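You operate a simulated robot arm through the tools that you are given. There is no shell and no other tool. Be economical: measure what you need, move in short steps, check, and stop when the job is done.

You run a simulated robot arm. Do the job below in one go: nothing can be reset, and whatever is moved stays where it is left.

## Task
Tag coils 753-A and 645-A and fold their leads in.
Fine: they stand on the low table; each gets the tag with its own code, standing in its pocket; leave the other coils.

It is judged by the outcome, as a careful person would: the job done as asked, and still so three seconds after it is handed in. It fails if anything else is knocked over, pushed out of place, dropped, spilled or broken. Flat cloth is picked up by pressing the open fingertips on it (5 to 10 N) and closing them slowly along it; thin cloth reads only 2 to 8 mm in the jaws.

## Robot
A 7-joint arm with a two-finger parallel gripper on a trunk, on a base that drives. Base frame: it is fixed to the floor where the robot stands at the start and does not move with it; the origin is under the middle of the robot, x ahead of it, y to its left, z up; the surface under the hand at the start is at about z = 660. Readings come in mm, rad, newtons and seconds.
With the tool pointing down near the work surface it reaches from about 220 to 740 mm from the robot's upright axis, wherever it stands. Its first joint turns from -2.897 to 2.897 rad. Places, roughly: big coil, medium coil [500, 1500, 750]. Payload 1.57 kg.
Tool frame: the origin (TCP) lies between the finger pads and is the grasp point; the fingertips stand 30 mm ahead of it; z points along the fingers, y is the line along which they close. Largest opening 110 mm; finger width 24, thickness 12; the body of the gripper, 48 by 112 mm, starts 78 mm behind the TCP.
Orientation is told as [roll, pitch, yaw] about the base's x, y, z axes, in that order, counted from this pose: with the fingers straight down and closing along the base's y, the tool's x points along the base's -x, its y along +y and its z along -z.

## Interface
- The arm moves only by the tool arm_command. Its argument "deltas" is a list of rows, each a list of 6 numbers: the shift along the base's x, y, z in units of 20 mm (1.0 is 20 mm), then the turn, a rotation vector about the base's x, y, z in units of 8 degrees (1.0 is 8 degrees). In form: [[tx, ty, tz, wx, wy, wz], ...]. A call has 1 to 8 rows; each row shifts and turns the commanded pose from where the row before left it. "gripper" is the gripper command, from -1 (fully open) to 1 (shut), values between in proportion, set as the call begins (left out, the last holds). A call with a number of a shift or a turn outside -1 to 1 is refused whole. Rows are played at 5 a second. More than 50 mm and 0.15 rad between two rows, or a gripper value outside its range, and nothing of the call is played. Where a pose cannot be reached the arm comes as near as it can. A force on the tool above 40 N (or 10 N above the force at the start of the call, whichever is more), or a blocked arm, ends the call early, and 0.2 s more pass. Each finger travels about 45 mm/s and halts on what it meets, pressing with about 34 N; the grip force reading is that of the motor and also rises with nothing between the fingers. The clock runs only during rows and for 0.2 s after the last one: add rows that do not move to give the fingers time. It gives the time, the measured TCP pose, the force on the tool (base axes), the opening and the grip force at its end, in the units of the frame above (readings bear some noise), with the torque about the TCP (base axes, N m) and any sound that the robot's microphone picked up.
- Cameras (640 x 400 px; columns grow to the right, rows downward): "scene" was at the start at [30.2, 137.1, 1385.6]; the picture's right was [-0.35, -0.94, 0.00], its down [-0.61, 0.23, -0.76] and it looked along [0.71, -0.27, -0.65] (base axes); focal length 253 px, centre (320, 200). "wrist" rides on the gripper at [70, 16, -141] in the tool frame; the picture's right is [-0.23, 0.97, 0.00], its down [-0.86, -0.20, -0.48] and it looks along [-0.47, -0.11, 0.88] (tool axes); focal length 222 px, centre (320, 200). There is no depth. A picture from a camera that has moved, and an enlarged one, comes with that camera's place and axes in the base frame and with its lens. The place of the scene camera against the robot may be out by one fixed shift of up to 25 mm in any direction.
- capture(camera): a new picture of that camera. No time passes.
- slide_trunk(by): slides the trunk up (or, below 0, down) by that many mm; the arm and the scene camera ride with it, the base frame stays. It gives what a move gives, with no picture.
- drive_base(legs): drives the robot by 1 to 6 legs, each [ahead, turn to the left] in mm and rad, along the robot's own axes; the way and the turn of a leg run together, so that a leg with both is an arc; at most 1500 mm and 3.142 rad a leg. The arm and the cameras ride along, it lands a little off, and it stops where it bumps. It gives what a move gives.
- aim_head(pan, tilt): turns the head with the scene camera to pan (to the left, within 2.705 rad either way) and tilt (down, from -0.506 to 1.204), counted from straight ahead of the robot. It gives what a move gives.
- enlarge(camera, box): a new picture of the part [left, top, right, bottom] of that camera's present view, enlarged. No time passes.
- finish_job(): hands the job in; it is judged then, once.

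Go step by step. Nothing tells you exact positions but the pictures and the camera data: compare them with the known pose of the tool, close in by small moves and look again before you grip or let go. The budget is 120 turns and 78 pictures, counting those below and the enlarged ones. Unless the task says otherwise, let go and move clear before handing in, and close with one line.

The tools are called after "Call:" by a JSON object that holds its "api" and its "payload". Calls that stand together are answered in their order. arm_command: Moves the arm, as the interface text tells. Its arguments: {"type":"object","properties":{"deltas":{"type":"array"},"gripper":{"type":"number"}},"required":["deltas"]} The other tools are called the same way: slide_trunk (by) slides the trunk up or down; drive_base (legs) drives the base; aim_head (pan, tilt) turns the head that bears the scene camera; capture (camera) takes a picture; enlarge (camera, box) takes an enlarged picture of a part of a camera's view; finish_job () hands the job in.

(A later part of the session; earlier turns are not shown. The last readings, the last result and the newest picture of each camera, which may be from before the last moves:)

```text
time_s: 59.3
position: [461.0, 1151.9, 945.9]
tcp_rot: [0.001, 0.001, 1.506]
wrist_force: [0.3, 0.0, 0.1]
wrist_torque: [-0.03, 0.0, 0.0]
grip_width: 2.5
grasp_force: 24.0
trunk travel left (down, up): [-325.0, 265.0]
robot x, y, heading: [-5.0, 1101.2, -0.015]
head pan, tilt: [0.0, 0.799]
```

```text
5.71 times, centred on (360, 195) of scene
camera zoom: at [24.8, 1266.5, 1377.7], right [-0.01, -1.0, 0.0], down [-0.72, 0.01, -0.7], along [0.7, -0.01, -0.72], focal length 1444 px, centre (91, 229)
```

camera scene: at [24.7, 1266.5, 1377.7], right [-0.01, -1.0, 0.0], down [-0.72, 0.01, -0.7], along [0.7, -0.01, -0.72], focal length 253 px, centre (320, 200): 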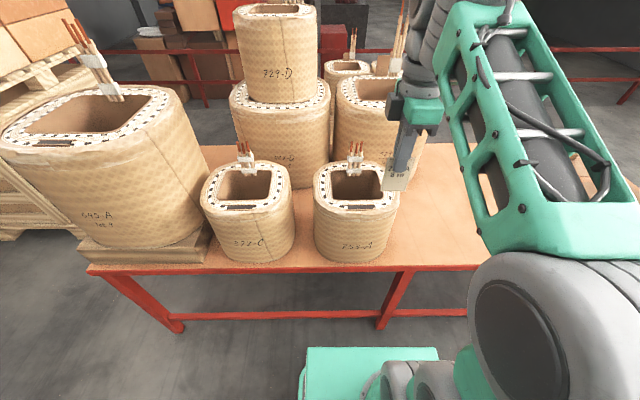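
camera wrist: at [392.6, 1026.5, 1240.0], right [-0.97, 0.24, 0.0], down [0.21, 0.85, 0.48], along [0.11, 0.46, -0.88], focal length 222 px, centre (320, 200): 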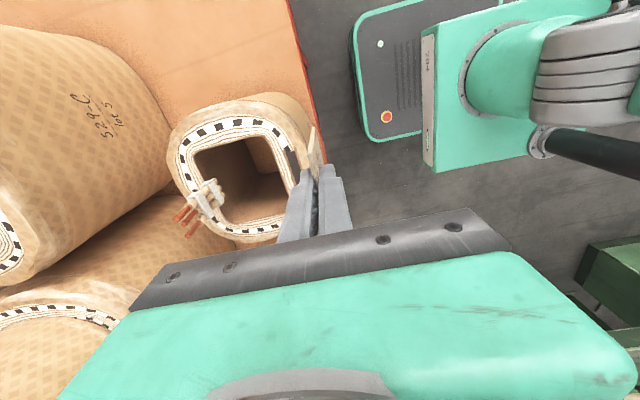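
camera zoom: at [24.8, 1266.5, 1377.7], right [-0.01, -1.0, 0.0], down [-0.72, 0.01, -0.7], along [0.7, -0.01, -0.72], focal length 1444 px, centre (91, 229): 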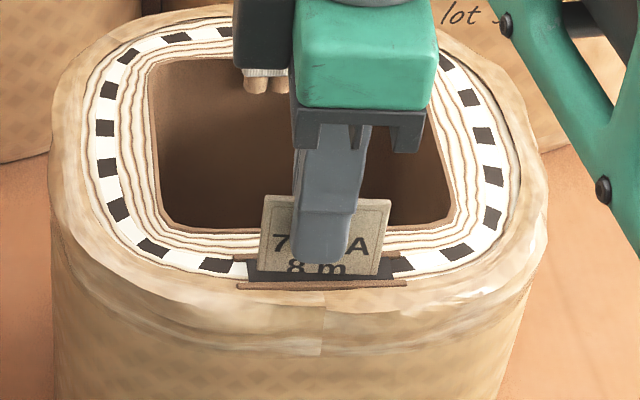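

Call:
{"api": "arm_command", "payload": {"deltas": [[0, 0, -0.2, 0, 0, 0], [0, 0, 0, 0, 0, 0]]}}

Call:
{"api": "arm_command", "payload": {"deltas": [[0, 0, -0.12, 0, 0, 0], [0, 0, 0, 0, 0, 0]]}}

Call:
{"api": "enlarge", "payload": {"camera": "scene", "box": [320, 160, 400, 230]}}

```text
time_s: 59.9
position: [460.9, 1151.9, 945.4]
tcp_rot: [-0.005, -0.002, 1.507]
wrist_force: [-0.5, 0.6, 21.9]
wrist_torque: [-0.01, 0.08, 0.01]
grip_width: 2.6
grasp_force: 24.1
trunk travel left (down, up): [-325.0, 265.0]
robot x, y, heading: [-8.3, 1102.7, -0.016]
head pan, tilt: [0.0, 0.799]
```

```text
time_s: 60.5
position: [460.5, 1150.9, 941.8]
tcp_rot: [-0.005, 0.001, 1.505]
wrist_force: [0.5, 0.3, 31.5]
wrist_torque: [-0.07, -0.1, -0.01]
grip_width: 2.6
grasp_force: 23.6
trunk travel left (down, up): [-325.0, 265.0]
robot x, y, heading: [-8.6, 1105.7, -0.006]
head pan, tilt: [0.0, 0.799]
```

```text
5.71 times, centred on (360, 195) of scene
camera zoom: at [23.0, 1266.2, 1377.9], right [-0.01, -1.0, 0.0], down [-0.72, 0.01, -0.7], along [0.7, -0.01, -0.72], focal length 1444 px, centre (91, 229)
```

zoom: 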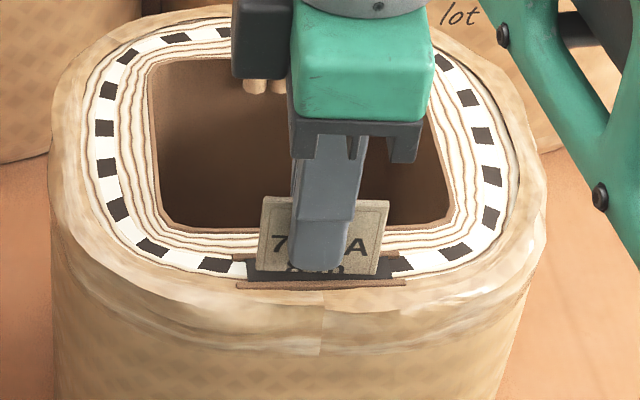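

The tag has bottomed out in the pocket. I'll relieve the push, open the fingers slightly and rise straight up.

Call:
{"api": "arm_command", "payload": {"deltas": [[0, 0, 0.32, 0, 0, 0], [0, 0, 0, 0, 0, 0]]}}

Call:
{"api": "arm_command", "payload": {"deltas": [[0, 0, 0, 0, 0, 0], [0, 0, 0, 0, 0, 0], [0, 0, 0, 0, 0, 0]], "gripper": 0.7}}

Call:
{"api": "arm_command", "payload": {"deltas": [[0, 0, 0.5, 0, 0, 0], [0, 0, 0.8, 0, 0, 0], [0, 0, 1, 0, 0, 0], [0, 0, 1, 0, 0, 0], [0, 0, 1, 0, 0, 0], [0, 0, 1, 0, 0, 0], [0, 0, 1, 0, 0, 0], [0, 0, 1, 0, 0, 0]]}}

Call:
{"api": "enlarge", "payload": {"camera": "scene", "box": [310, 125, 410, 225]}}

Call:
{"api": "capture", "payload": {"camera": "wrist"}}

```text
time_s: 61.1
position: [460.8, 1152.1, 944.1]
tcp_rot: [0.005, 0.003, 1.506]
wrist_force: [-1.3, 0.5, 0.1]
wrist_torque: [0.0, -0.02, 0.01]
grip_width: 2.7
grasp_force: 23.4
trunk travel left (down, up): [-325.0, 265.0]
robot x, y, heading: [-8.0, 1100.2, -0.013]
head pan, tilt: [0.0, 0.799]
```

```text
time_s: 61.9
position: [461.7, 1152.9, 946.7]
tcp_rot: [0.0, 0.0, 1.505]
wrist_force: [0.7, 0.2, -0.6]
wrist_torque: [-0.03, 0.01, 0.01]
grip_width: 16.6
grasp_force: 0.1
trunk travel left (down, up): [-325.0, 265.0]
robot x, y, heading: [-10.6, 1100.7, -0.005]
head pan, tilt: [0.0, 0.799]
```

```text
time_s: 63.7
position: [459.2, 1153.7, 1090.2]
tcp_rot: [0.0, 0.002, 1.506]
wrist_force: [-0.7, 0.0, -0.2]
wrist_torque: [0.02, -0.04, -0.03]
grip_width: 16.3
grasp_force: 0.0
trunk travel left (down, up): [-325.0, 265.0]
robot x, y, heading: [-9.7, 1102.8, -0.012]
head pan, tilt: [0.0, 0.799]
```

```text
4.00 times, centred on (360, 175) of scene
camera zoom: at [24.7, 1266.5, 1377.6], right [-0.01, -1.0, 0.0], down [-0.72, 0.01, -0.7], along [0.7, -0.01, -0.72], focal length 1011 px, centre (160, 300)
```

zoom: 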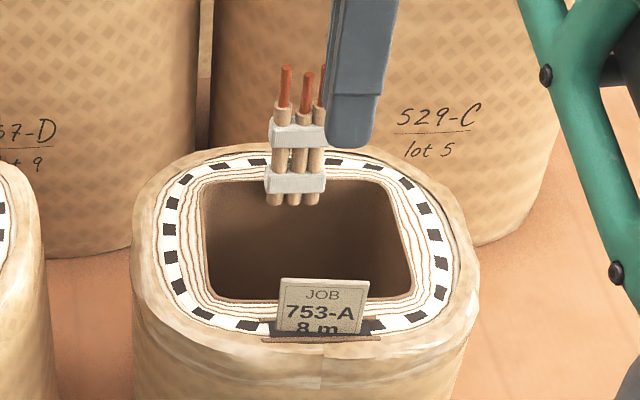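

```text
35 pictures are left
camera wrist: at [439.4, 1082.6, 1233.0], right [-0.96, 0.29, 0.0], down [0.25, 0.84, 0.48], along [0.14, 0.46, -0.88], focal length 222 px, centre (320, 200)
```

wrist: 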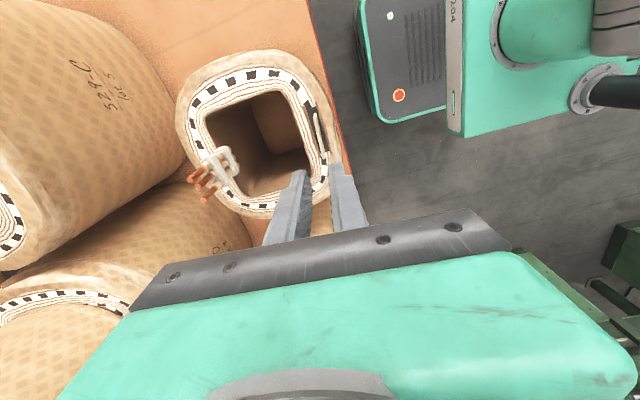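

The tag stands in its pocket. The leads rise at about (612, 1149), from roughly z=890 to z=985. I'll close the fingers, pass over the leads to their far side and descend behind them.

Call:
{"api": "arm_command", "payload": {"deltas": [[1, 0, 0.5, 0, 0, 0], [1, 0, 0, 0, 0, 0], [1, 0, 0, 0, 0, 0], [1, 0, 0, 0, 0, 0], [1, -0.1, 0, 0, 0, 0], [1, -0.1, 0, 0, 0, 0], [1, 0, 0, 0, 0, 0], [1, 0, 0, 0, 0, 0]], "gripper": 1}}

Call:
{"api": "arm_command", "payload": {"deltas": [[1, 0, 0, 0, 0, 0], [0.4, 0, 0, 0, 0, 0], [0, 0, 0, 0, 0, 0]]}}

Call:
{"api": "capture", "payload": {"camera": "scene"}}

Call:
{"api": "capture", "payload": {"camera": "wrist"}}

```text
time_s: 65.5
position: [585.2, 1147.2, 1098.5]
tcp_rot: [0.001, -0.003, 1.506]
wrist_force: [0.0, -0.2, 0.4]
wrist_torque: [-0.01, -0.01, -0.01]
grip_width: 0.0
grasp_force: 21.2
out of reach, approached as far as the arm can: row 7, 8
trunk travel left (down, up): [-325.0, 265.0]
robot x, y, heading: [-9.6, 1106.3, -0.015]
head pan, tilt: [0.0, 0.799]
```

```text
time_s: 66.3
position: [595.8, 1146.1, 1088.9]
tcp_rot: [0.001, -0.001, 1.506]
wrist_force: [0.1, 0.2, 1.2]
wrist_torque: [0.01, 0.0, 0.02]
grip_width: 0.0
grasp_force: 21.3
out of reach, approached as far as the arm can: row 1, 2
trunk travel left (down, up): [-325.0, 265.0]
robot x, y, heading: [-10.8, 1103.6, -0.011]
head pan, tilt: [0.0, 0.799]
```

```text
34 pictures are left
camera scene: at [25.0, 1266.5, 1377.6], right [-0.01, -1.0, 0.0], down [-0.72, 0.01, -0.7], along [0.7, -0.01, -0.72], focal length 253 px, centre (320, 200)
```

scene: 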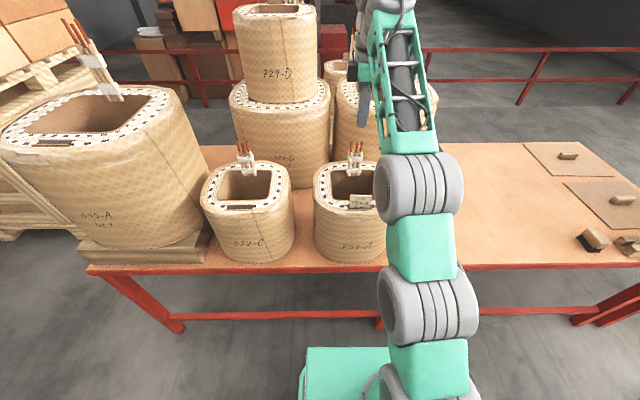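

```text
33 pictures are left
camera wrist: at [574.2, 1076.1, 1230.6], right [-0.96, 0.29, 0.0], down [0.25, 0.84, 0.48], along [0.14, 0.46, -0.88], focal length 222 px, centre (320, 200)
```

wrist: 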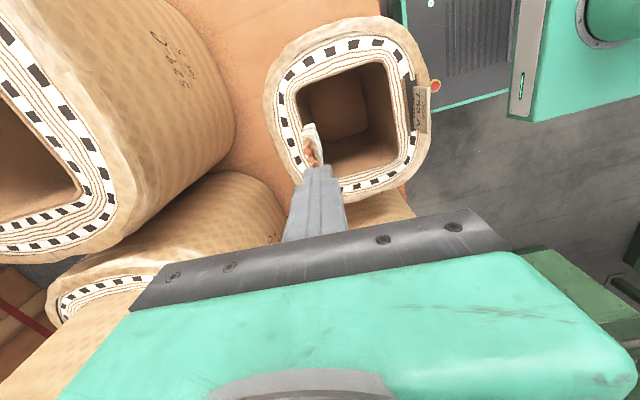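

The arm can't reach far enough out at this height, so I'll raise the trunk. Then I'll finish moving behind the leads.

Call:
{"api": "slide_trunk", "payload": {"by": 220}}

Call:
{"api": "arm_command", "payload": {"deltas": [[0.6, 0, -1, 0, 0, 0], [0.6, 0, -1, 0, 0, 0], [0.6, 0, -1, 0, 0, 0], [0.6, 0, -1, 0, 0, 0], [0.2, 0, -1, 0, 0, 0], [0, 0, -1, 0, 0, 0], [0, 0, -1, 0, 0, 0], [0, 0, -0.6, 0, 0, 0]]}}

Call:
{"api": "capture", "payload": {"camera": "wrist"}}

Call:
{"api": "enlarge", "payload": {"camera": "scene", "box": [260, 140, 460, 300]}}

```text
time_s: 68.6
position: [595.5, 1146.3, 1308.2]
tcp_rot: [0.0, 0.001, 1.507]
wrist_force: [0.3, 0.2, 0.2]
wrist_torque: [0.02, -0.02, 0.02]
grip_width: 0.0
grasp_force: 21.0
trunk travel left (down, up): [-545.0, 45.0]
robot x, y, heading: [-8.4, 1099.9, -0.013]
head pan, tilt: [0.0, 0.799]
```

```text
time_s: 70.4
position: [647.5, 1147.0, 1157.4]
tcp_rot: [-0.001, 0.0, 1.507]
wrist_force: [0.7, -0.2, 0.6]
wrist_torque: [0.03, -0.05, 0.0]
grip_width: 0.0
grasp_force: 21.0
trunk travel left (down, up): [-545.0, 45.0]
robot x, y, heading: [-7.1, 1099.7, -0.014]
head pan, tilt: [0.0, 0.799]
```

```text
32 pictures are left
camera wrist: at [626.2, 1076.9, 1298.9], right [-0.96, 0.29, 0.0], down [0.25, 0.84, 0.48], along [0.14, 0.46, -0.88], focal length 222 px, centre (320, 200)
```

wrist: 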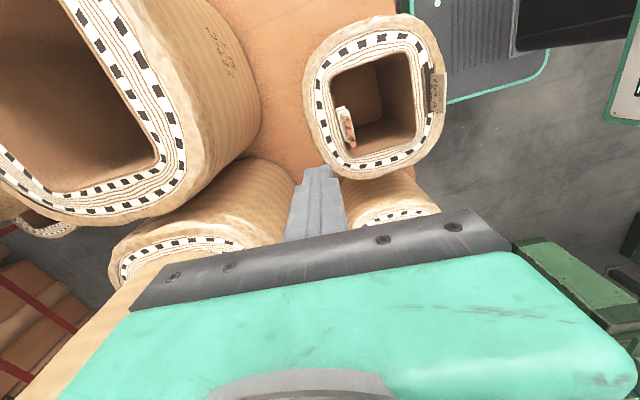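

```text
2.50 times, centred on (360, 220) of scene
camera zoom: at [24.9, 1266.5, 1597.7], right [-0.01, -1.0, 0.0], down [-0.72, 0.01, -0.7], along [0.7, -0.01, -0.72], focal length 632 px, centre (220, 150)
```

zoom: 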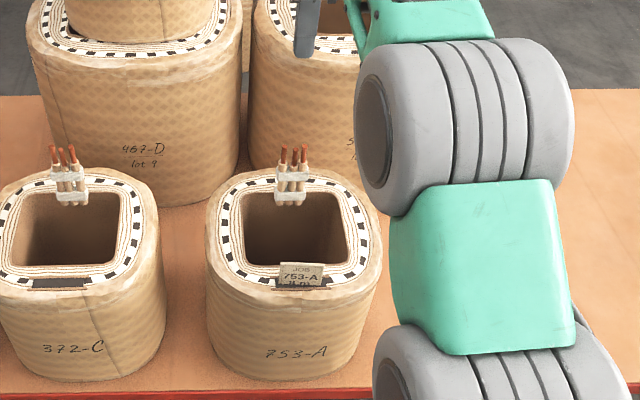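

Call:
{"api": "enlarge", "payload": {"camera": "wrist", "box": [280, 20, 460, 240]}}

```text
1.82 times, centred on (370, 130) of wrist
camera zoom: at [626.2, 1076.9, 1298.9], right [-0.96, 0.29, 0.0], down [0.25, 0.84, 0.48], along [0.14, 0.46, -0.88], focal length 404 px, centre (229, 327)
```

zoom: 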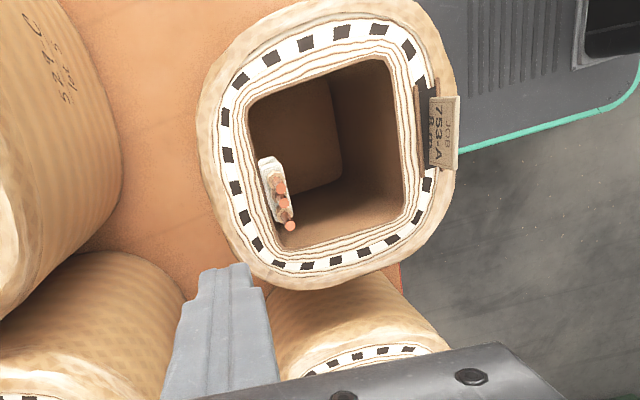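

The leads stand just inside the far inner wall at about (606, 1149). I'll descend behind them at x≈645.

Call:
{"api": "arm_command", "payload": {"deltas": [[-0.1, 0.1, -1, 0, 0, 0], [0, 0, -1, 0, 0, 0], [0, 0, -1, 0, 0, 0], [0, 0, -1, 0, 0, 0], [0, 0, -1, 0, 0, 0], [0, 0, -1, 0, 0, 0], [0, 0, -1, 0, 0, 0], [0, 0, -1, 0, 0, 0]]}}

Call:
{"api": "arm_command", "payload": {"deltas": [[0, 0, -0.9, 0, 0, 0], [0, 0, 0, 0, 0, 0]]}}

Call:
{"api": "enlarge", "payload": {"camera": "scene", "box": [300, 140, 420, 260]}}

Call:
{"api": "enlarge", "payload": {"camera": "wrist", "box": [260, 20, 460, 240]}}

```text
time_s: 72.2
position: [646.4, 1149.1, 997.0]
tcp_rot: [0.0, 0.001, 1.506]
wrist_force: [-0.2, -0.6, 0.5]
wrist_torque: [0.01, 0.0, 0.0]
grip_width: 0.2
grasp_force: 21.7
trunk travel left (down, up): [-545.0, 45.0]
robot x, y, heading: [-10.1, 1098.4, -0.007]
head pan, tilt: [0.0, 0.799]
```

```text
time_s: 72.8
position: [644.9, 1150.1, 979.4]
tcp_rot: [-0.001, 0.001, 1.506]
wrist_force: [-0.1, -0.2, -0.1]
wrist_torque: [-0.02, 0.01, 0.02]
grip_width: 0.0
grasp_force: 21.4
trunk travel left (down, up): [-545.0, 45.0]
robot x, y, heading: [-5.8, 1101.5, -0.01]
head pan, tilt: [0.0, 0.799]
```

```text
3.33 times, centred on (360, 200) of scene
camera zoom: at [25.0, 1266.5, 1597.7], right [-0.01, -1.0, 0.0], down [-0.72, 0.01, -0.7], along [0.7, -0.01, -0.72], focal length 842 px, centre (187, 200)
```

zoom: 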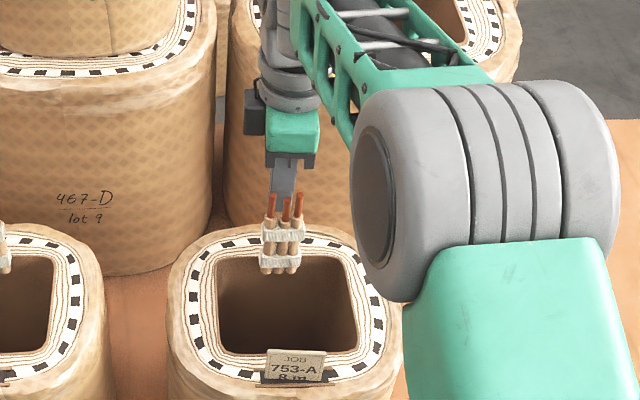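

```text
1.82 times, centred on (360, 130) of wrist
camera zoom: at [624.2, 1079.6, 1120.5], right [-0.96, 0.29, 0.0], down [0.25, 0.84, 0.48], along [0.14, 0.46, -0.88], focal length 404 px, centre (247, 327)
```

zoom: 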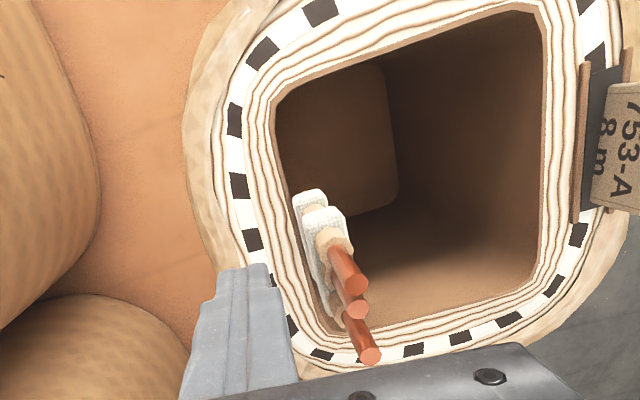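

The fingers are directly behind the leads. I'll push gently towards the robot first and see how they give.

Call:
{"api": "arm_command", "payload": {"deltas": [[-0.6, 0, 0, 0, 0, 0], [-0.6, 0, 0, 0, 0, 0], [-0.6, 0, -0.1, 0, 0, 0], [-0.6, 0, -0.2, 0, 0, 0], [-0.6, 0, -0.3, 0, 0, 0], [0, 0, 0, 0, 0, 0]]}}

Call:
{"api": "enlarge", "payload": {"camera": "scene", "box": [300, 140, 420, 260]}}

```text
time_s: 74.2
position: [586.1, 1148.9, 966.2]
tcp_rot: [0.001, 0.0, 1.507]
wrist_force: [0.6, -0.5, 0.1]
wrist_torque: [-0.01, 0.0, -0.01]
grip_width: 0.0
grasp_force: 21.6
trunk travel left (down, up): [-545.0, 45.0]
robot x, y, heading: [-8.0, 1102.9, -0.011]
head pan, tilt: [0.0, 0.799]
```

```text
3.33 times, centred on (360, 200) of scene
camera zoom: at [24.9, 1266.4, 1597.6], right [-0.01, -1.0, 0.0], down [-0.72, 0.01, -0.7], along [0.7, -0.01, -0.72], focal length 842 px, centre (187, 200)
```

zoom: 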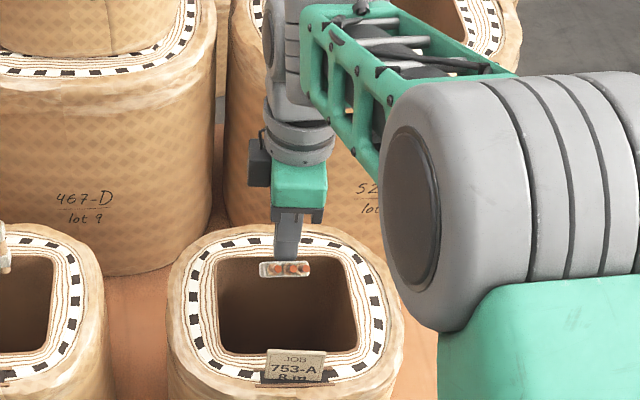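

The leads have bent inward easily. I'll follow the arc and press them down into the opening.

Call:
{"api": "arm_command", "payload": {"deltas": [[-0.6, 0, -0.6, 0, 0, 0], [-0.6, 0, -0.7, 0, 0, 0], [-0.3, 0, -0.8, 0, 0, 0], [0, 0, -0.8, 0, 0, 0], [0, 0, -0.8, 0, 0, 0], [0, 0, 0, 0, 0, 0]]}}

Call:
{"api": "enlarge", "payload": {"camera": "scene", "box": [300, 140, 420, 260]}}

```text
time_s: 75.2
position: [555.4, 1147.2, 921.5]
tcp_rot: [-0.01, -0.003, 1.506]
wrist_force: [-15.5, -2.1, 22.2]
wrist_torque: [-0.02, 0.31, -0.01]
grip_width: 0.0
grasp_force: 21.5
trunk travel left (down, up): [-545.0, 45.0]
robot x, y, heading: [-8.9, 1099.7, -0.017]
head pan, tilt: [0.0, 0.799]
stopped in row 4: the force on the tool passed its limit at 50 N (the readings are from after the stop); the commanded pose is now the measured one
```

```text
3.33 times, centred on (360, 200) of scene
camera zoom: at [20.2, 1266.1, 1598.2], right [-0.01, -1.0, 0.0], down [-0.71, 0.01, -0.7], along [0.7, -0.01, -0.71], focal length 842 px, centre (187, 200)
```

zoom: 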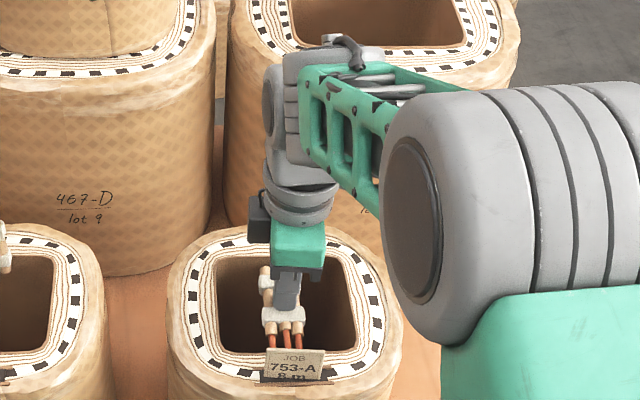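

The leads now lie across inside the opening and have come up against a stop. I'll lift clear and check that they stay.

Call:
{"api": "arm_command", "payload": {"deltas": [[0, 0, 1, 0, 0, 0], [0, 0, 1, 0, 0, 0], [0, 0, 1, 0, 0, 0], [0, 0, 1, 0, 0, 0], [0, 0, 1, 0, 0, 0], [0, 0, 1, 0, 0, 0], [0, 0, 1, 0, 0, 0], [0, 0, 1, 0, 0, 0]]}}

Call:
{"api": "enlarge", "payload": {"camera": "scene", "box": [300, 140, 420, 260]}}

Call:
{"api": "enlarge", "payload": {"camera": "wrist", "box": [200, 20, 400, 200]}}

```text
time_s: 77.0
position: [557.6, 1147.3, 1077.9]
tcp_rot: [-0.008, -0.002, 1.507]
wrist_force: [0.5, 0.6, 0.6]
wrist_torque: [0.0, -0.02, -0.01]
grip_width: 0.0
grasp_force: 21.5
trunk travel left (down, up): [-545.0, 45.0]
robot x, y, heading: [-8.3, 1104.2, -0.015]
head pan, tilt: [0.0, 0.799]
```

```text
3.33 times, centred on (360, 200) of scene
camera zoom: at [24.7, 1266.5, 1597.6], right [-0.01, -1.0, 0.0], down [-0.72, 0.01, -0.7], along [0.7, -0.01, -0.72], focal length 842 px, centre (187, 200)
```

zoom: 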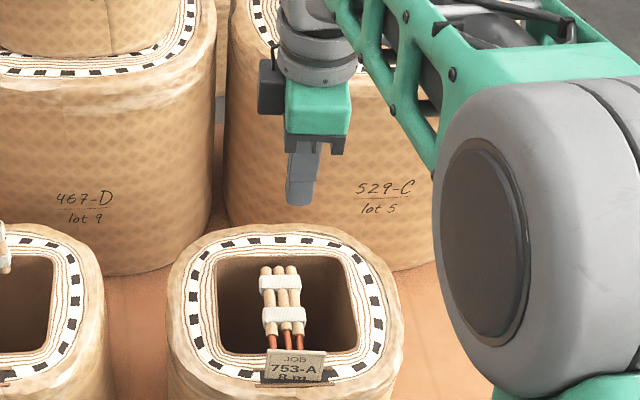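

```text
2.22 times, centred on (300, 110) of wrist
camera zoom: at [535.7, 1077.4, 1220.3], right [-0.96, 0.29, -0.01], down [0.25, 0.84, 0.48], along [0.15, 0.46, -0.88], focal length 494 px, centre (364, 400)
```

zoom: 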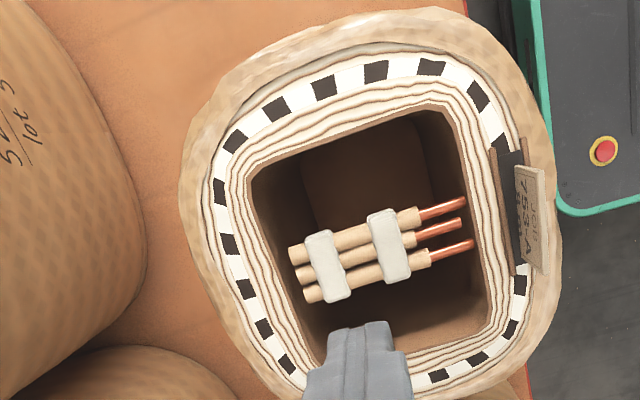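

The leads are folded flat inside coil 753-A and the tag is standing. Next I'll retract the arm and drive back to the rack for tag 645-A.

Call:
{"api": "arm_command", "payload": {"deltas": [[-1, 0, 1, 0, 0, 0], [-1, 0, 1, 0, 0, 0], [-1, 0, 1, 0, 0, 0], [-1, 0, 0, 0, 0, 0], [-1, 0, 0, 0, 0, 0], [-1, -0.5, 0, 0, 0, 0], [-1, -0.5, 0, 0, 0, 0], [-0.5, -0.5, 0, 0, 0, 0]], "gripper": 0.2}}

Call:
{"api": "drive_base", "payload": {"legs": [[-200, 0], [0, -1.558], [1090, 0], [0, 1.571], [190, 0]]}}

Call:
{"api": "slide_trunk", "payload": {"by": -220}}

Call:
{"api": "aim_head", "payload": {"pan": -0.1, "tilt": 0.9}}

Call:
{"api": "capture", "payload": {"camera": "scene"}}

```text
time_s: 78.8
position: [407.0, 1117.0, 1137.1]
tcp_rot: [-0.009, -0.003, 1.507]
wrist_force: [-0.9, 0.0, -0.2]
wrist_torque: [-0.01, 0.06, -0.01]
grip_width: 43.8
grasp_force: 0.1
trunk travel left (down, up): [-545.0, 45.0]
robot x, y, heading: [-8.6, 1104.0, -0.017]
head pan, tilt: [0.0, 0.799]
```

```text
time_s: 94.3
position: [414.4, 42.7, 1137.0]
tcp_rot: [-0.006, -0.001, 1.531]
wrist_force: [0.5, 0.1, -0.1]
wrist_torque: [-0.03, -0.01, 0.04]
grip_width: 43.8
grasp_force: 0.0
trunk travel left (down, up): [-545.0, 45.0]
robot x, y, heading: [-0.1, 17.1, 0.015]
head pan, tilt: [0.0, 0.799]
```

```text
time_s: 96.7
position: [412.6, 42.4, 918.3]
tcp_rot: [-0.007, -0.001, 1.531]
wrist_force: [0.0, 1.8, -0.1]
wrist_torque: [0.05, 0.02, 0.03]
grip_width: 43.9
grasp_force: 0.1
trunk travel left (down, up): [-325.0, 265.0]
robot x, y, heading: [-5.6, 18.1, 0.013]
head pan, tilt: [0.0, 0.799]
```

```text
time_s: 97.3
position: [412.7, 42.6, 917.3]
tcp_rot: [-0.007, -0.002, 1.529]
wrist_force: [-0.1, -0.1, 0.0]
wrist_torque: [0.03, 0.0, 0.0]
grip_width: 44.0
grasp_force: 0.0
trunk travel left (down, up): [-325.0, 265.0]
robot x, y, heading: [-4.0, 19.8, 0.013]
head pan, tilt: [-0.099, 0.901]
```

```text
23 pictures are left
camera scene: at [21.1, 175.3, 1369.8], right [-0.09, -1.0, 0.0], down [-0.78, 0.07, -0.62], along [0.62, -0.05, -0.78], focal length 253 px, centre (320, 200)
```

scene: 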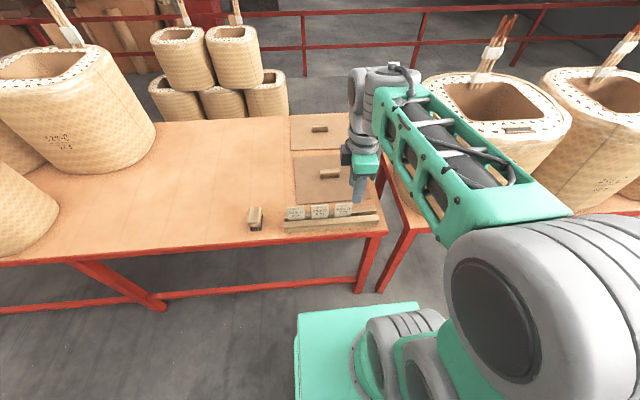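

The three other tags are still in the rack. By comparison with the first pick, 645-A should be at about (478, 52). I'll approach from above.

Call:
{"api": "arm_command", "payload": {"deltas": [[0.6, 0.1, 0, 0, 0, 0], [0.6, 0.1, 0, 0, 0, 0], [0.6, 0.1, -0.4, 0, 0, 0], [0.6, 0.1, -0.8, 0, 0, 0], [0.6, 0.07, -1, 0, 0, 0], [0.28, 0, -1, 0, 0, 0], [0, 0, -1, 0, 0, 0], [0, 0, -0.7, 0, 0, 0]]}}

Call:
{"api": "arm_command", "payload": {"deltas": [[0, 0, -0.8, 0, 0, 0], [0, 0, 0, 0, 0, 0]]}}

Call:
{"api": "enlarge", "payload": {"camera": "wrist", "box": [220, 70, 420, 230]}}

Call:
{"api": "enlarge", "payload": {"camera": "scene", "box": [274, 165, 394, 240]}}

```text
time_s: 99.1
position: [478.9, 51.7, 818.8]
tcp_rot: [-0.008, -0.001, 1.529]
wrist_force: [0.5, 0.1, 0.4]
wrist_torque: [0.01, 0.03, -0.01]
grip_width: 44.0
grasp_force: 0.1
trunk travel left (down, up): [-325.0, 265.0]
robot x, y, heading: [-2.6, 19.6, 0.012]
head pan, tilt: [-0.099, 0.901]
```

```text
time_s: 99.7
position: [479.0, 51.8, 802.8]
tcp_rot: [-0.006, -0.001, 1.531]
wrist_force: [0.7, 0.1, 0.4]
wrist_torque: [-0.01, 0.05, -0.02]
grip_width: 44.0
grasp_force: 0.1
trunk travel left (down, up): [-325.0, 265.0]
robot x, y, heading: [-6.9, 19.3, 0.019]
head pan, tilt: [-0.099, 0.901]
```

```text
2.50 times, centred on (320, 150) of wrist
camera zoom: at [457.4, -19.1, 944.8], right [-0.96, 0.27, -0.01], down [0.23, 0.85, 0.48], along [0.13, 0.46, -0.88], focal length 555 px, centre (320, 325)
```

zoom: 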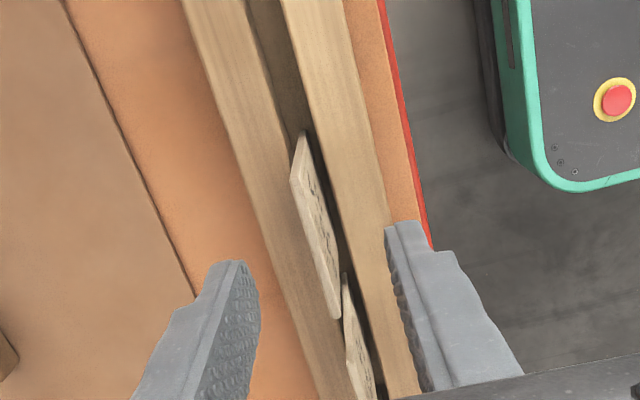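

```text
5.33 times, centred on (334, 202) of scene
camera zoom: at [21.2, 175.2, 1369.7], right [-0.09, -1.0, 0.0], down [-0.78, 0.07, -0.62], along [0.62, -0.05, -0.78], focal length 1348 px, centre (245, 187)
```

zoom: 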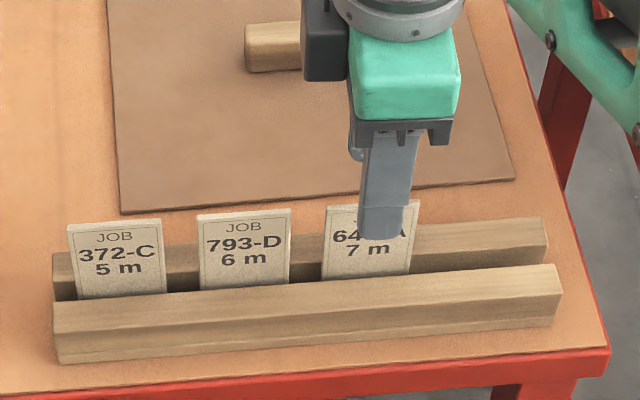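

The fingers straddle tag 645-A, centred on it. I'll descend 41 mm and close.

Call:
{"api": "arm_command", "payload": {"deltas": [[0, 0, -0.8, 0, 0, 0], [0, 0, -0.8, 0, 0, 0], [0, 0, -0.45, 0, 0, 0], [0, 0, 0, 0, 0, 0]]}}

Call:
{"api": "arm_command", "payload": {"deltas": [[0, 0, 0, 0, 0, 0], [0, 0, 0, 0, 0, 0], [0, 0, 0, 0, 0, 0], [0, 0, 0, 0, 0, 0], [0, 0, 0, 0, 0, 0]], "gripper": 1}}

Call:
{"api": "arm_command", "payload": {"deltas": [[0, 0, 0.7, 0, 0, 0], [0, 0, 1, 0, 0, 0], [0, 0, 1, 0, 0, 0], [0, 0, 1, 0, 0, 0], [0, 0, 1, 0, 0, 0], [0, 0, 1, 0, 0, 0], [0, 0, 1, 0, 0, 0], [0, 0, 1, 0, 0, 0]]}}

Call:
{"api": "capture", "payload": {"camera": "scene"}}

```text
time_s: 100.7
position: [477.1, 51.2, 761.9]
tcp_rot: [-0.008, -0.003, 1.53]
wrist_force: [0.4, 0.2, 0.7]
wrist_torque: [-0.02, 0.01, -0.01]
grip_width: 44.1
grasp_force: 0.1
trunk travel left (down, up): [-325.0, 265.0]
robot x, y, heading: [-1.4, 14.5, 0.013]
head pan, tilt: [-0.099, 0.901]
```

```text
time_s: 101.9
position: [477.7, 52.6, 763.7]
tcp_rot: [-0.008, -0.002, 1.531]
wrist_force: [-0.2, 0.0, 0.3]
wrist_torque: [0.01, -0.01, 0.01]
grip_width: 2.5
grasp_force: 23.9
trunk travel left (down, up): [-325.0, 265.0]
robot x, y, heading: [-4.0, 19.2, 0.013]
head pan, tilt: [-0.099, 0.901]
```

```text
time_s: 103.7
position: [476.3, 50.2, 914.9]
tcp_rot: [-0.008, -0.002, 1.531]
wrist_force: [0.3, -0.3, -0.4]
wrist_torque: [-0.02, 0.02, 0.0]
grip_width: 2.6
grasp_force: 24.0
trunk travel left (down, up): [-325.0, 265.0]
robot x, y, heading: [-3.6, 20.8, 0.014]
head pan, tilt: [-0.099, 0.901]
```

```text
20 pictures are left
camera scene: at [21.1, 175.2, 1369.7], right [-0.09, -1.0, 0.0], down [-0.78, 0.07, -0.62], along [0.62, -0.05, -0.78], focal length 253 px, centre (320, 200)
```

scene: 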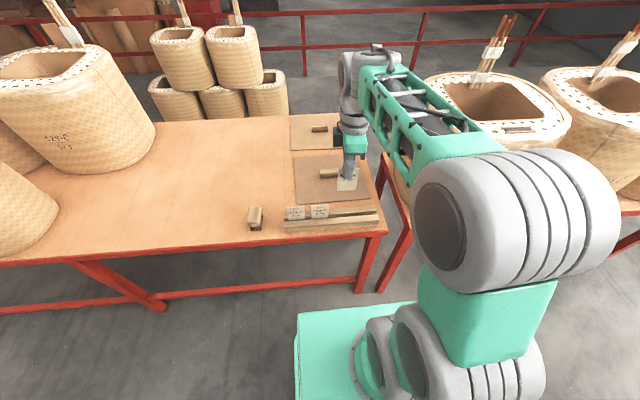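

I have tag 645-A. The big coil's pocket is around (458, 1786, 1091), and its leads at x≈697 reach up to z≈1260. I'll retract, drive over facing away, turn back to the bench and raise the trunk.

Call:
{"api": "arm_command", "payload": {"deltas": [[-0.9, -0.2, 0.6, 0, 0, 0], [-0.9, -0.2, 0.6, 0, 0, 0], [-0.9, -0.2, 0.6, 0, 0, 0], [-0.9, -0.2, 0.6, 0, 0, 0], [-0.9, -0.2, 0.6, 0, 0, 0], [-0.9, -0.2, 0.6, 0, 0, 0], [-0.9, -0.2, 0.4, 0, 0, 0], [-0.9, -0.2, 0, 0, 0, 0]]}}

Call:
{"api": "drive_base", "payload": {"legs": [[-200, 0], [0, -1.585], [-1000, 0], [-760, 0], [0, 1.571]]}}

Call:
{"api": "slide_trunk", "payload": {"by": 260}}

Call:
{"api": "aim_head", "payload": {"pan": 0, "tilt": 0.7}}

Call:
{"api": "capture", "payload": {"camera": "scene"}}

```text
time_s: 105.5
position: [332.2, 20.7, 996.6]
tcp_rot: [-0.008, -0.002, 1.529]
wrist_force: [1.5, -0.1, 0.2]
wrist_torque: [0.01, 0.02, 0.0]
grip_width: 2.5
grasp_force: 24.0
trunk travel left (down, up): [-325.0, 265.0]
robot x, y, heading: [-6.0, 14.3, 0.012]
head pan, tilt: [-0.099, 0.901]
```

```text
time_s: 123.3
position: [197.9, 1749.5, 997.1]
tcp_rot: [-0.008, -0.002, 1.467]
wrist_force: [-0.8, 0.9, 0.6]
wrist_torque: [0.02, -0.01, 0.01]
grip_width: 2.5
grasp_force: 23.7
trunk travel left (down, up): [-325.0, 265.0]
robot x, y, heading: [-135.1, 1770.9, -0.05]
head pan, tilt: [-0.099, 0.901]
```

```text
time_s: 126.0
position: [198.2, 1749.3, 1257.4]
tcp_rot: [-0.008, -0.003, 1.467]
wrist_force: [-0.8, -0.9, -0.1]
wrist_torque: [0.01, 0.01, -0.01]
grip_width: 2.6
grasp_force: 23.3
trunk travel left (down, up): [-585.0, 5.0]
robot x, y, heading: [-134.7, 1768.4, -0.055]
head pan, tilt: [-0.099, 0.901]
```

```text
time_s: 126.7
position: [198.5, 1749.7, 1256.6]
tcp_rot: [-0.008, -0.002, 1.465]
wrist_force: [-0.3, -1.0, 0.0]
wrist_torque: [0.03, 0.0, 0.01]
grip_width: 2.5
grasp_force: 24.2
trunk travel left (down, up): [-585.0, 5.0]
robot x, y, heading: [-138.1, 1768.4, -0.05]
head pan, tilt: [0.0, 0.7]
```

```text
19 pictures are left
camera scene: at [-93.3, 1931.5, 1645.8], right [-0.05, -1.0, 0.0], down [-0.64, 0.03, -0.76], along [0.76, -0.04, -0.64], focal length 253 px, centre (320, 200)
```

scene: 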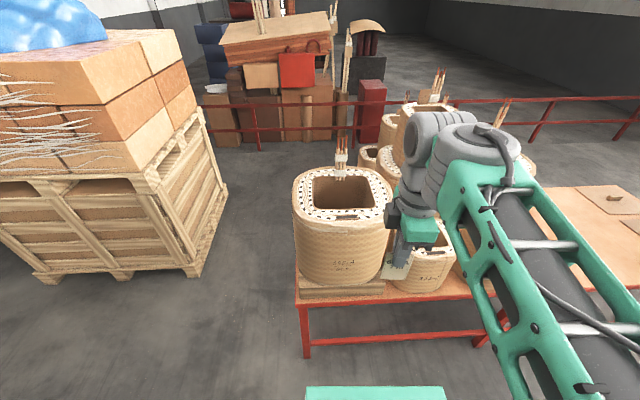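

The big coil is straight ahead. I'll straighten up and move in 190 mm, then look with both cameras.

Call:
{"api": "drive_base", "payload": {"legs": [[0, 0.05], [190, 0]]}}

Call:
{"api": "enlarge", "payload": {"camera": "scene", "box": [240, 110, 460, 300]}}

Call:
{"api": "capture", "payload": {"camera": "wrist"}}

```text
time_s: 128.6
position: [388.1, 1764.1, 1256.7]
tcp_rot: [-0.007, -0.003, 1.513]
wrist_force: [-0.2, 0.5, -0.2]
wrist_torque: [0.0, 0.04, 0.0]
grip_width: 2.6
grasp_force: 23.8
trunk travel left (down, up): [-585.0, 5.0]
robot x, y, heading: [48.1, 1770.6, -0.007]
head pan, tilt: [0.0, 0.7]
```

```text
2.11 times, centred on (350, 205) of scene
camera zoom: at [88.5, 1932.4, 1645.9], right [0.0, -1.0, 0.0], down [-0.64, 0.0, -0.76], along [0.76, 0.0, -0.64], focal length 532 px, centre (257, 190)
```

zoom: 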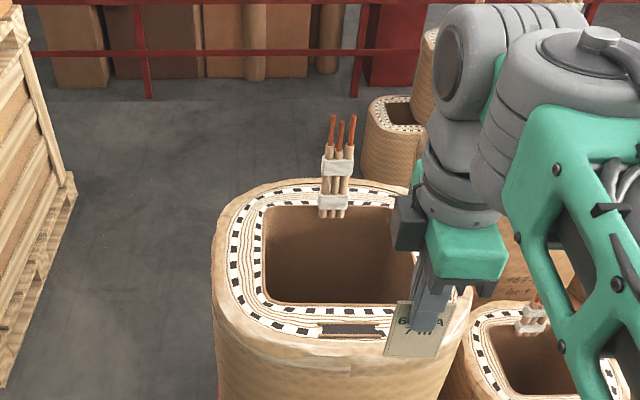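

```text
17 pictures are left
camera wrist: at [366.2, 1694.6, 1398.9], right [-0.96, 0.28, -0.01], down [0.24, 0.84, 0.48], along [0.14, 0.46, -0.88], focal length 222 px, centre (320, 200)
```

wrist: 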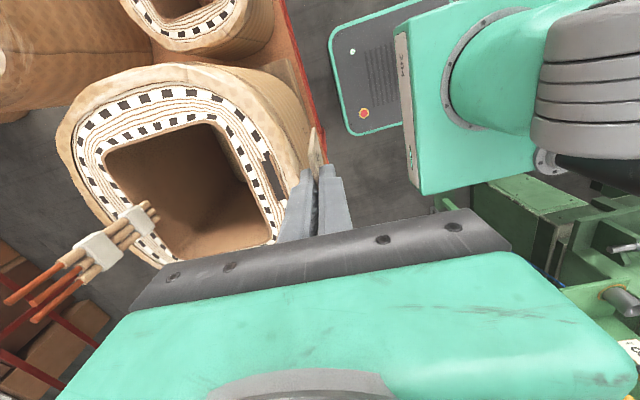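

The pocket is centred near (469, 1804, 1091) and aligned with y. I'll hover the tag 20 mm above it.

Call:
{"api": "arm_command", "payload": {"deltas": [[0.6, 0.3, 0, 0, 0, 0.43], [0.6, 0.3, 0, 0, 0, 0], [0.6, 0.3, 0, 0, 0, 0], [0.6, 0.3, -0.3, 0, 0, 0], [0.6, 0.3, -0.5, 0, 0, 0], [0.6, 0.3, -0.7, 0, 0, 0], [0.45, 0.2, -0.7, 0, 0, 0], [0, 0, -0.6, 0, 0, 0]]}}

Call:
{"api": "enlarge", "payload": {"camera": "wrist", "box": [240, 50, 400, 180]}}

Call:
{"api": "enlarge", "payload": {"camera": "scene", "box": [310, 190, 410, 270]}}

```text
time_s: 130.4
position: [467.5, 1806.1, 1200.6]
tcp_rot: [-0.01, -0.002, 1.575]
wrist_force: [0.2, 0.6, -0.1]
wrist_torque: [-0.01, 0.0, -0.01]
grip_width: 2.5
grasp_force: 24.0
trunk travel left (down, up): [-585.0, 5.0]
robot x, y, heading: [52.3, 1767.3, -0.001]
head pan, tilt: [0.0, 0.7]
```

```text
3.08 times, centred on (320, 115) of wrist
camera zoom: at [450.5, 1733.8, 1342.3], right [-0.97, 0.22, -0.01], down [0.19, 0.86, 0.48], along [0.11, 0.47, -0.88], focal length 684 px, centre (320, 462)
```

zoom: 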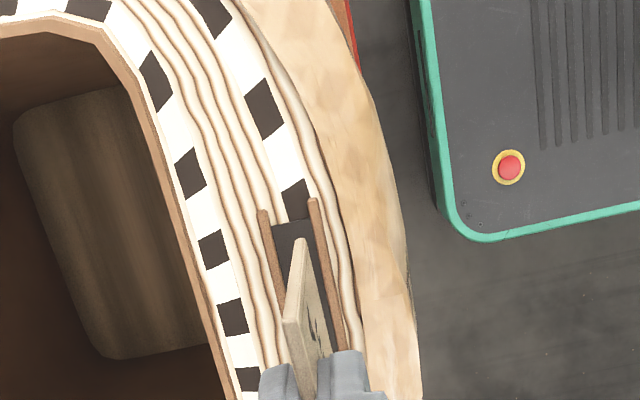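

```text
5.00 times, centred on (360, 230) of scene
camera zoom: at [87.5, 1932.5, 1645.9], right [0.0, -1.0, 0.0], down [-0.64, 0.0, -0.76], along [0.76, 0.0, -0.64], focal length 1263 px, centre (120, 50)
```

zoom: 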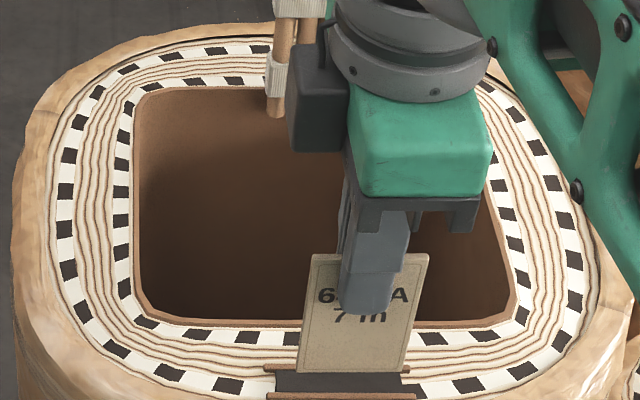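

The tag's bottom edge is only about 7–10 mm above the pocket. It needs about 5 mm more to +y and 1.5 mm to +x. I'll correct and lower it in.

Call:
{"api": "arm_command", "payload": {"deltas": [[0.08, 0.25, 0, 0, 0, 0], [0, 0, -0.4, 0, 0, 0], [0, 0, -0.4, 0, 0, 0], [0, 0, -0.3, 0, 0, 0], [0, 0, 0, 0, 0, 0]]}}

Call:
{"api": "enlarge", "payload": {"camera": "scene", "box": [310, 190, 410, 270]}}

```text
time_s: 131.6
position: [470.3, 1810.8, 1178.7]
tcp_rot: [-0.009, -0.002, 1.573]
wrist_force: [0.2, 0.6, 0.2]
wrist_torque: [-0.04, -0.03, -0.02]
grip_width: 2.8
grasp_force: 24.0
trunk travel left (down, up): [-585.0, 5.0]
robot x, y, heading: [53.0, 1766.8, -0.004]
head pan, tilt: [0.0, 0.7]
```

```text
5.00 times, centred on (360, 230) of scene
camera zoom: at [87.5, 1932.4, 1645.9], right [0.0, -1.0, 0.0], down [-0.64, 0.0, -0.76], along [0.76, 0.0, -0.64], focal length 1263 px, centre (120, 50)
```

zoom: 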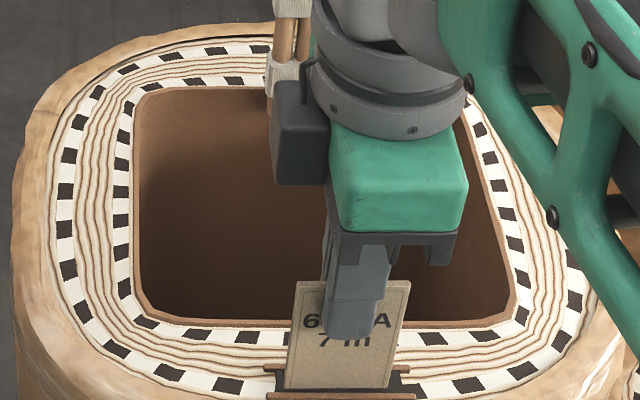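

The tag has entered the pocket cleanly. I'll continue down until it meets the bottom.

Call:
{"api": "arm_command", "payload": {"deltas": [[0, 0, -0.5, 0, 0, 0], [0, 0, -0.5, 0, 0, 0], [0, 0, -0.5, 0, 0, 0], [0, 0, -0.3, 0, 0, 0], [0, 0, 0, 0, 0, 0]]}}

Call:
{"api": "arm_command", "payload": {"deltas": [[0, 0, -0.25, 0, 0, 0], [0, 0, 0, 0, 0, 0]]}}

Call:
{"api": "arm_command", "payload": {"deltas": [[0, 0, -0.2, 0, 0, 0], [0, 0, 0, 0, 0, 0]]}}

Call:
{"api": "enlarge", "payload": {"camera": "scene", "box": [310, 190, 410, 270]}}

```text
time_s: 132.8
position: [468.9, 1808.2, 1142.7]
tcp_rot: [-0.006, -0.002, 1.573]
wrist_force: [-0.5, 0.5, 0.0]
wrist_torque: [0.01, -0.01, 0.01]
grip_width: 2.6
grasp_force: 23.8
trunk travel left (down, up): [-585.0, 5.0]
robot x, y, heading: [51.6, 1770.9, -0.008]
head pan, tilt: [0.0, 0.7]
```

```text
time_s: 133.4
position: [469.8, 1810.8, 1139.4]
tcp_rot: [-0.014, -0.002, 1.575]
wrist_force: [-3.0, 0.3, 22.9]
wrist_torque: [-0.05, 0.23, -0.03]
grip_width: 2.7
grasp_force: 24.0
trunk travel left (down, up): [-585.0, 5.0]
robot x, y, heading: [48.2, 1764.0, 0.003]
head pan, tilt: [0.0, 0.7]
```

```text
time_s: 134.0
position: [468.9, 1810.5, 1135.5]
tcp_rot: [-0.017, -0.001, 1.575]
wrist_force: [-1.3, 0.4, 36.9]
wrist_torque: [-0.02, -0.06, -0.03]
grip_width: 2.4
grasp_force: 23.8
trunk travel left (down, up): [-585.0, 5.0]
robot x, y, heading: [48.7, 1767.7, -0.006]
head pan, tilt: [0.0, 0.7]
```

```text
5.00 times, centred on (360, 230) of scene
camera zoom: at [85.1, 1932.1, 1646.3], right [0.0, -1.0, 0.0], down [-0.64, 0.0, -0.77], along [0.77, 0.0, -0.64], focal length 1263 px, centre (120, 50)
```

zoom: 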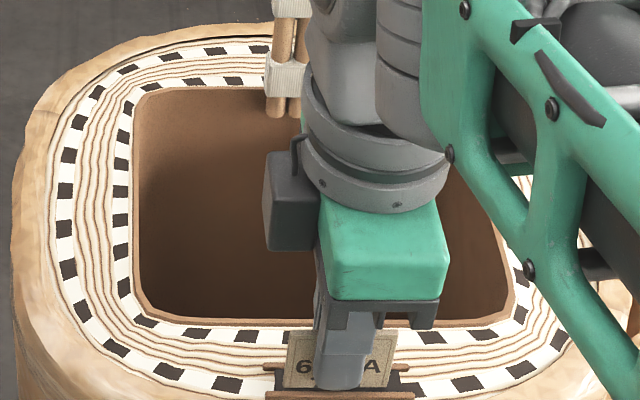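

The tag has bottomed out. I'll relieve the push, release it and lift straight up.

Call:
{"api": "arm_command", "payload": {"deltas": [[0, 0, 0.35, 0, 0, 0], [0, 0, 0, 0, 0, 0]]}}

Call:
{"api": "arm_command", "payload": {"deltas": [[0, 0, 0, 0, 0, 0], [0, 0, 0, 0, 0, 0], [0, 0, 0, 0, 0, 0]], "gripper": 0.7}}

Call:
{"api": "arm_command", "payload": {"deltas": [[0, 0, 0.5, 0, 0, 0], [0, 0, 0.8, 0, 0, 0], [0, 0, 1, 0, 0, 0], [0, 0, 1, 0, 0, 0], [0, 0, 1, 0, 0, 0], [0, 0, 1, 0, 0, 0]]}}

Call:
{"api": "capture", "payload": {"camera": "wrist"}}

Call:
{"api": "enlarge", "payload": {"camera": "scene", "box": [270, 130, 430, 270]}}

```text
time_s: 134.6
position: [468.2, 1809.1, 1138.0]
tcp_rot: [-0.001, -0.001, 1.574]
wrist_force: [-0.8, 0.3, 0.7]
wrist_torque: [-0.01, 0.04, -0.01]
grip_width: 2.5
grasp_force: 23.8
trunk travel left (down, up): [-585.0, 5.0]
robot x, y, heading: [48.1, 1766.3, -0.005]
head pan, tilt: [0.0, 0.7]
```

```text
time_s: 135.4
position: [469.7, 1809.8, 1140.8]
tcp_rot: [-0.009, -0.004, 1.573]
wrist_force: [0.2, 0.1, 0.2]
wrist_torque: [0.01, 0.05, 0.0]
grip_width: 16.5
grasp_force: 0.1
trunk travel left (down, up): [-585.0, 5.0]
robot x, y, heading: [54.3, 1768.1, -0.003]
head pan, tilt: [0.0, 0.7]
```

```text
time_s: 136.8
position: [470.8, 1808.7, 1246.0]
tcp_rot: [-0.008, -0.003, 1.575]
wrist_force: [0.4, -1.0, -1.2]
wrist_torque: [0.04, 0.01, -0.03]
grip_width: 16.6
grasp_force: 0.1
trunk travel left (down, up): [-585.0, 5.0]
robot x, y, heading: [49.4, 1767.4, -0.003]
head pan, tilt: [0.0, 0.7]
```

```text
12 pictures are left
camera wrist: at [453.3, 1737.0, 1388.7], right [-0.97, 0.22, -0.01], down [0.19, 0.86, 0.48], along [0.11, 0.47, -0.88], focal length 222 px, centre (320, 200)
```

wrist: 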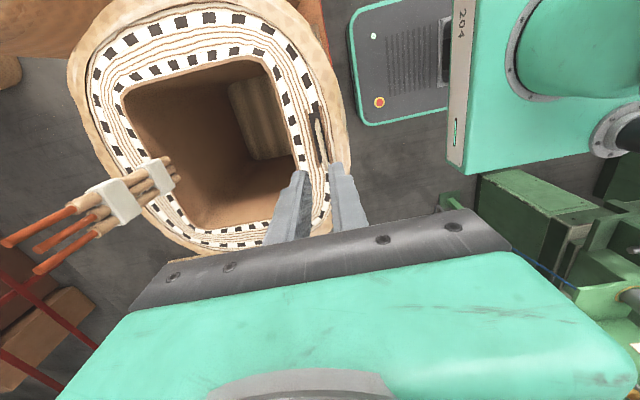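

```text
2.86 times, centred on (350, 200) of scene
camera zoom: at [87.5, 1932.4, 1645.9], right [0.0, -1.0, 0.0], down [-0.64, 0.0, -0.76], along [0.76, 0.0, -0.64], focal length 722 px, centre (234, 200)
```

zoom: 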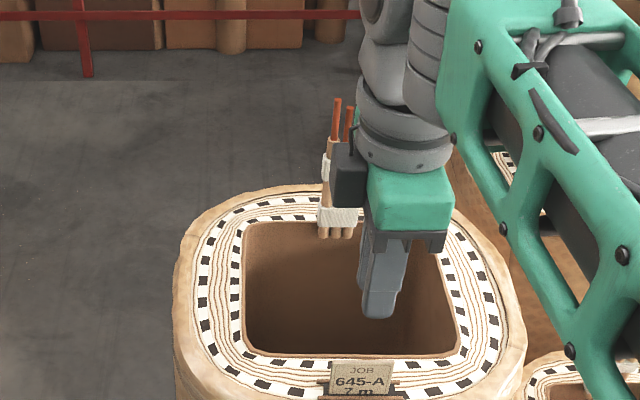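

The tag stands in the big coil's pocket. The leads stand at about (712, 1803) from z≈1080 to z≈1240. I'll edge forward 30 mm, then take the closed fingers around their left side to get behind them.

Call:
{"api": "drive_base", "payload": {"legs": [[30, 0]]}}

Call:
{"api": "arm_command", "payload": {"deltas": [[0.3, 0.6, 0, 0, 0, 0], [0.5, 0.6, -0.3, 0, 0, 0], [0.7, 0.6, -0.5, 0, 0, 0], [0.8, 0.6, -0.5, 0, 0, 0], [0.8, 0.6, -0.5, 0, 0, 0], [0.8, 0.6, -0.5, 0, 0, 0], [0.8, 0.5, -0.5, 0, 0, 0], [0, 0, 0, 0, 0, 0]], "gripper": 1}}

Call:
{"api": "capture", "payload": {"camera": "scene"}}

```text
time_s: 137.7
position: [502.4, 1808.4, 1247.7]
tcp_rot: [-0.008, -0.001, 1.575]
wrist_force: [0.8, 0.5, -0.3]
wrist_torque: [0.01, 0.03, 0.02]
grip_width: 16.5
grasp_force: 0.0
trunk travel left (down, up): [-585.0, 5.0]
robot x, y, heading: [77.9, 1769.2, -0.007]
head pan, tilt: [0.0, 0.7]
```

```text
time_s: 139.5
position: [595.5, 1890.9, 1191.3]
tcp_rot: [-0.007, -0.002, 1.573]
wrist_force: [0.0, -0.6, 0.3]
wrist_torque: [0.04, 0.02, -0.03]
grip_width: 0.2
grasp_force: 21.2
trunk travel left (down, up): [-585.0, 5.0]
robot x, y, heading: [83.7, 1767.1, -0.004]
head pan, tilt: [0.0, 0.7]
```

```text
10 pictures are left
camera scene: at [117.7, 1932.4, 1645.9], right [0.0, -1.0, 0.0], down [-0.64, 0.0, -0.76], along [0.76, 0.0, -0.64], focal length 253 px, centre (320, 200)
```

scene: 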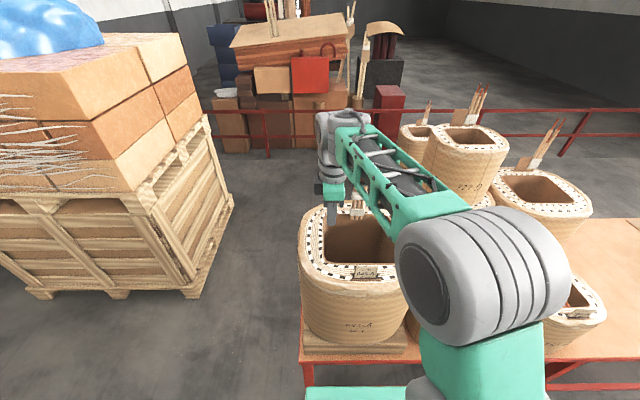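

Call:
{"api": "arm_command", "payload": {"deltas": [[1, 0, 0, 0, 0, 0], [1, 0, 0, 0, 0, 0], [1, 0, 0, 0, 0, 0], [1, 0, 0, 0, 0, 0], [1, 0, 0, 0, 0, 0], [1, 0, 0, 0, 0, 0], [1, 0, 0, 0, 0, 0], [0.9, 0, 0, 0, 0, 0]]}}

Call:
{"api": "enlarge", "payload": {"camera": "scene", "box": [260, 100, 440, 280]}}

```text
time_s: 141.3
position: [754.4, 1890.5, 1189.9]
tcp_rot: [-0.007, -0.002, 1.574]
wrist_force: [-0.1, -0.1, -0.1]
wrist_torque: [0.03, 0.01, 0.03]
grip_width: 0.0
grasp_force: 21.6
trunk travel left (down, up): [-585.0, 5.0]
robot x, y, heading: [79.7, 1766.7, -0.005]
head pan, tilt: [0.0, 0.7]
```

```text
2.22 times, centred on (350, 190) of scene
camera zoom: at [118.5, 1932.5, 1645.9], right [0.0, -1.0, 0.0], down [-0.64, 0.0, -0.76], along [0.76, 0.0, -0.64], focal length 562 px, centre (253, 222)
```

zoom: 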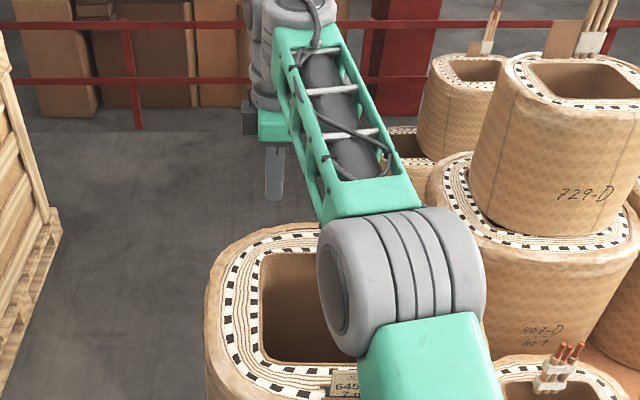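

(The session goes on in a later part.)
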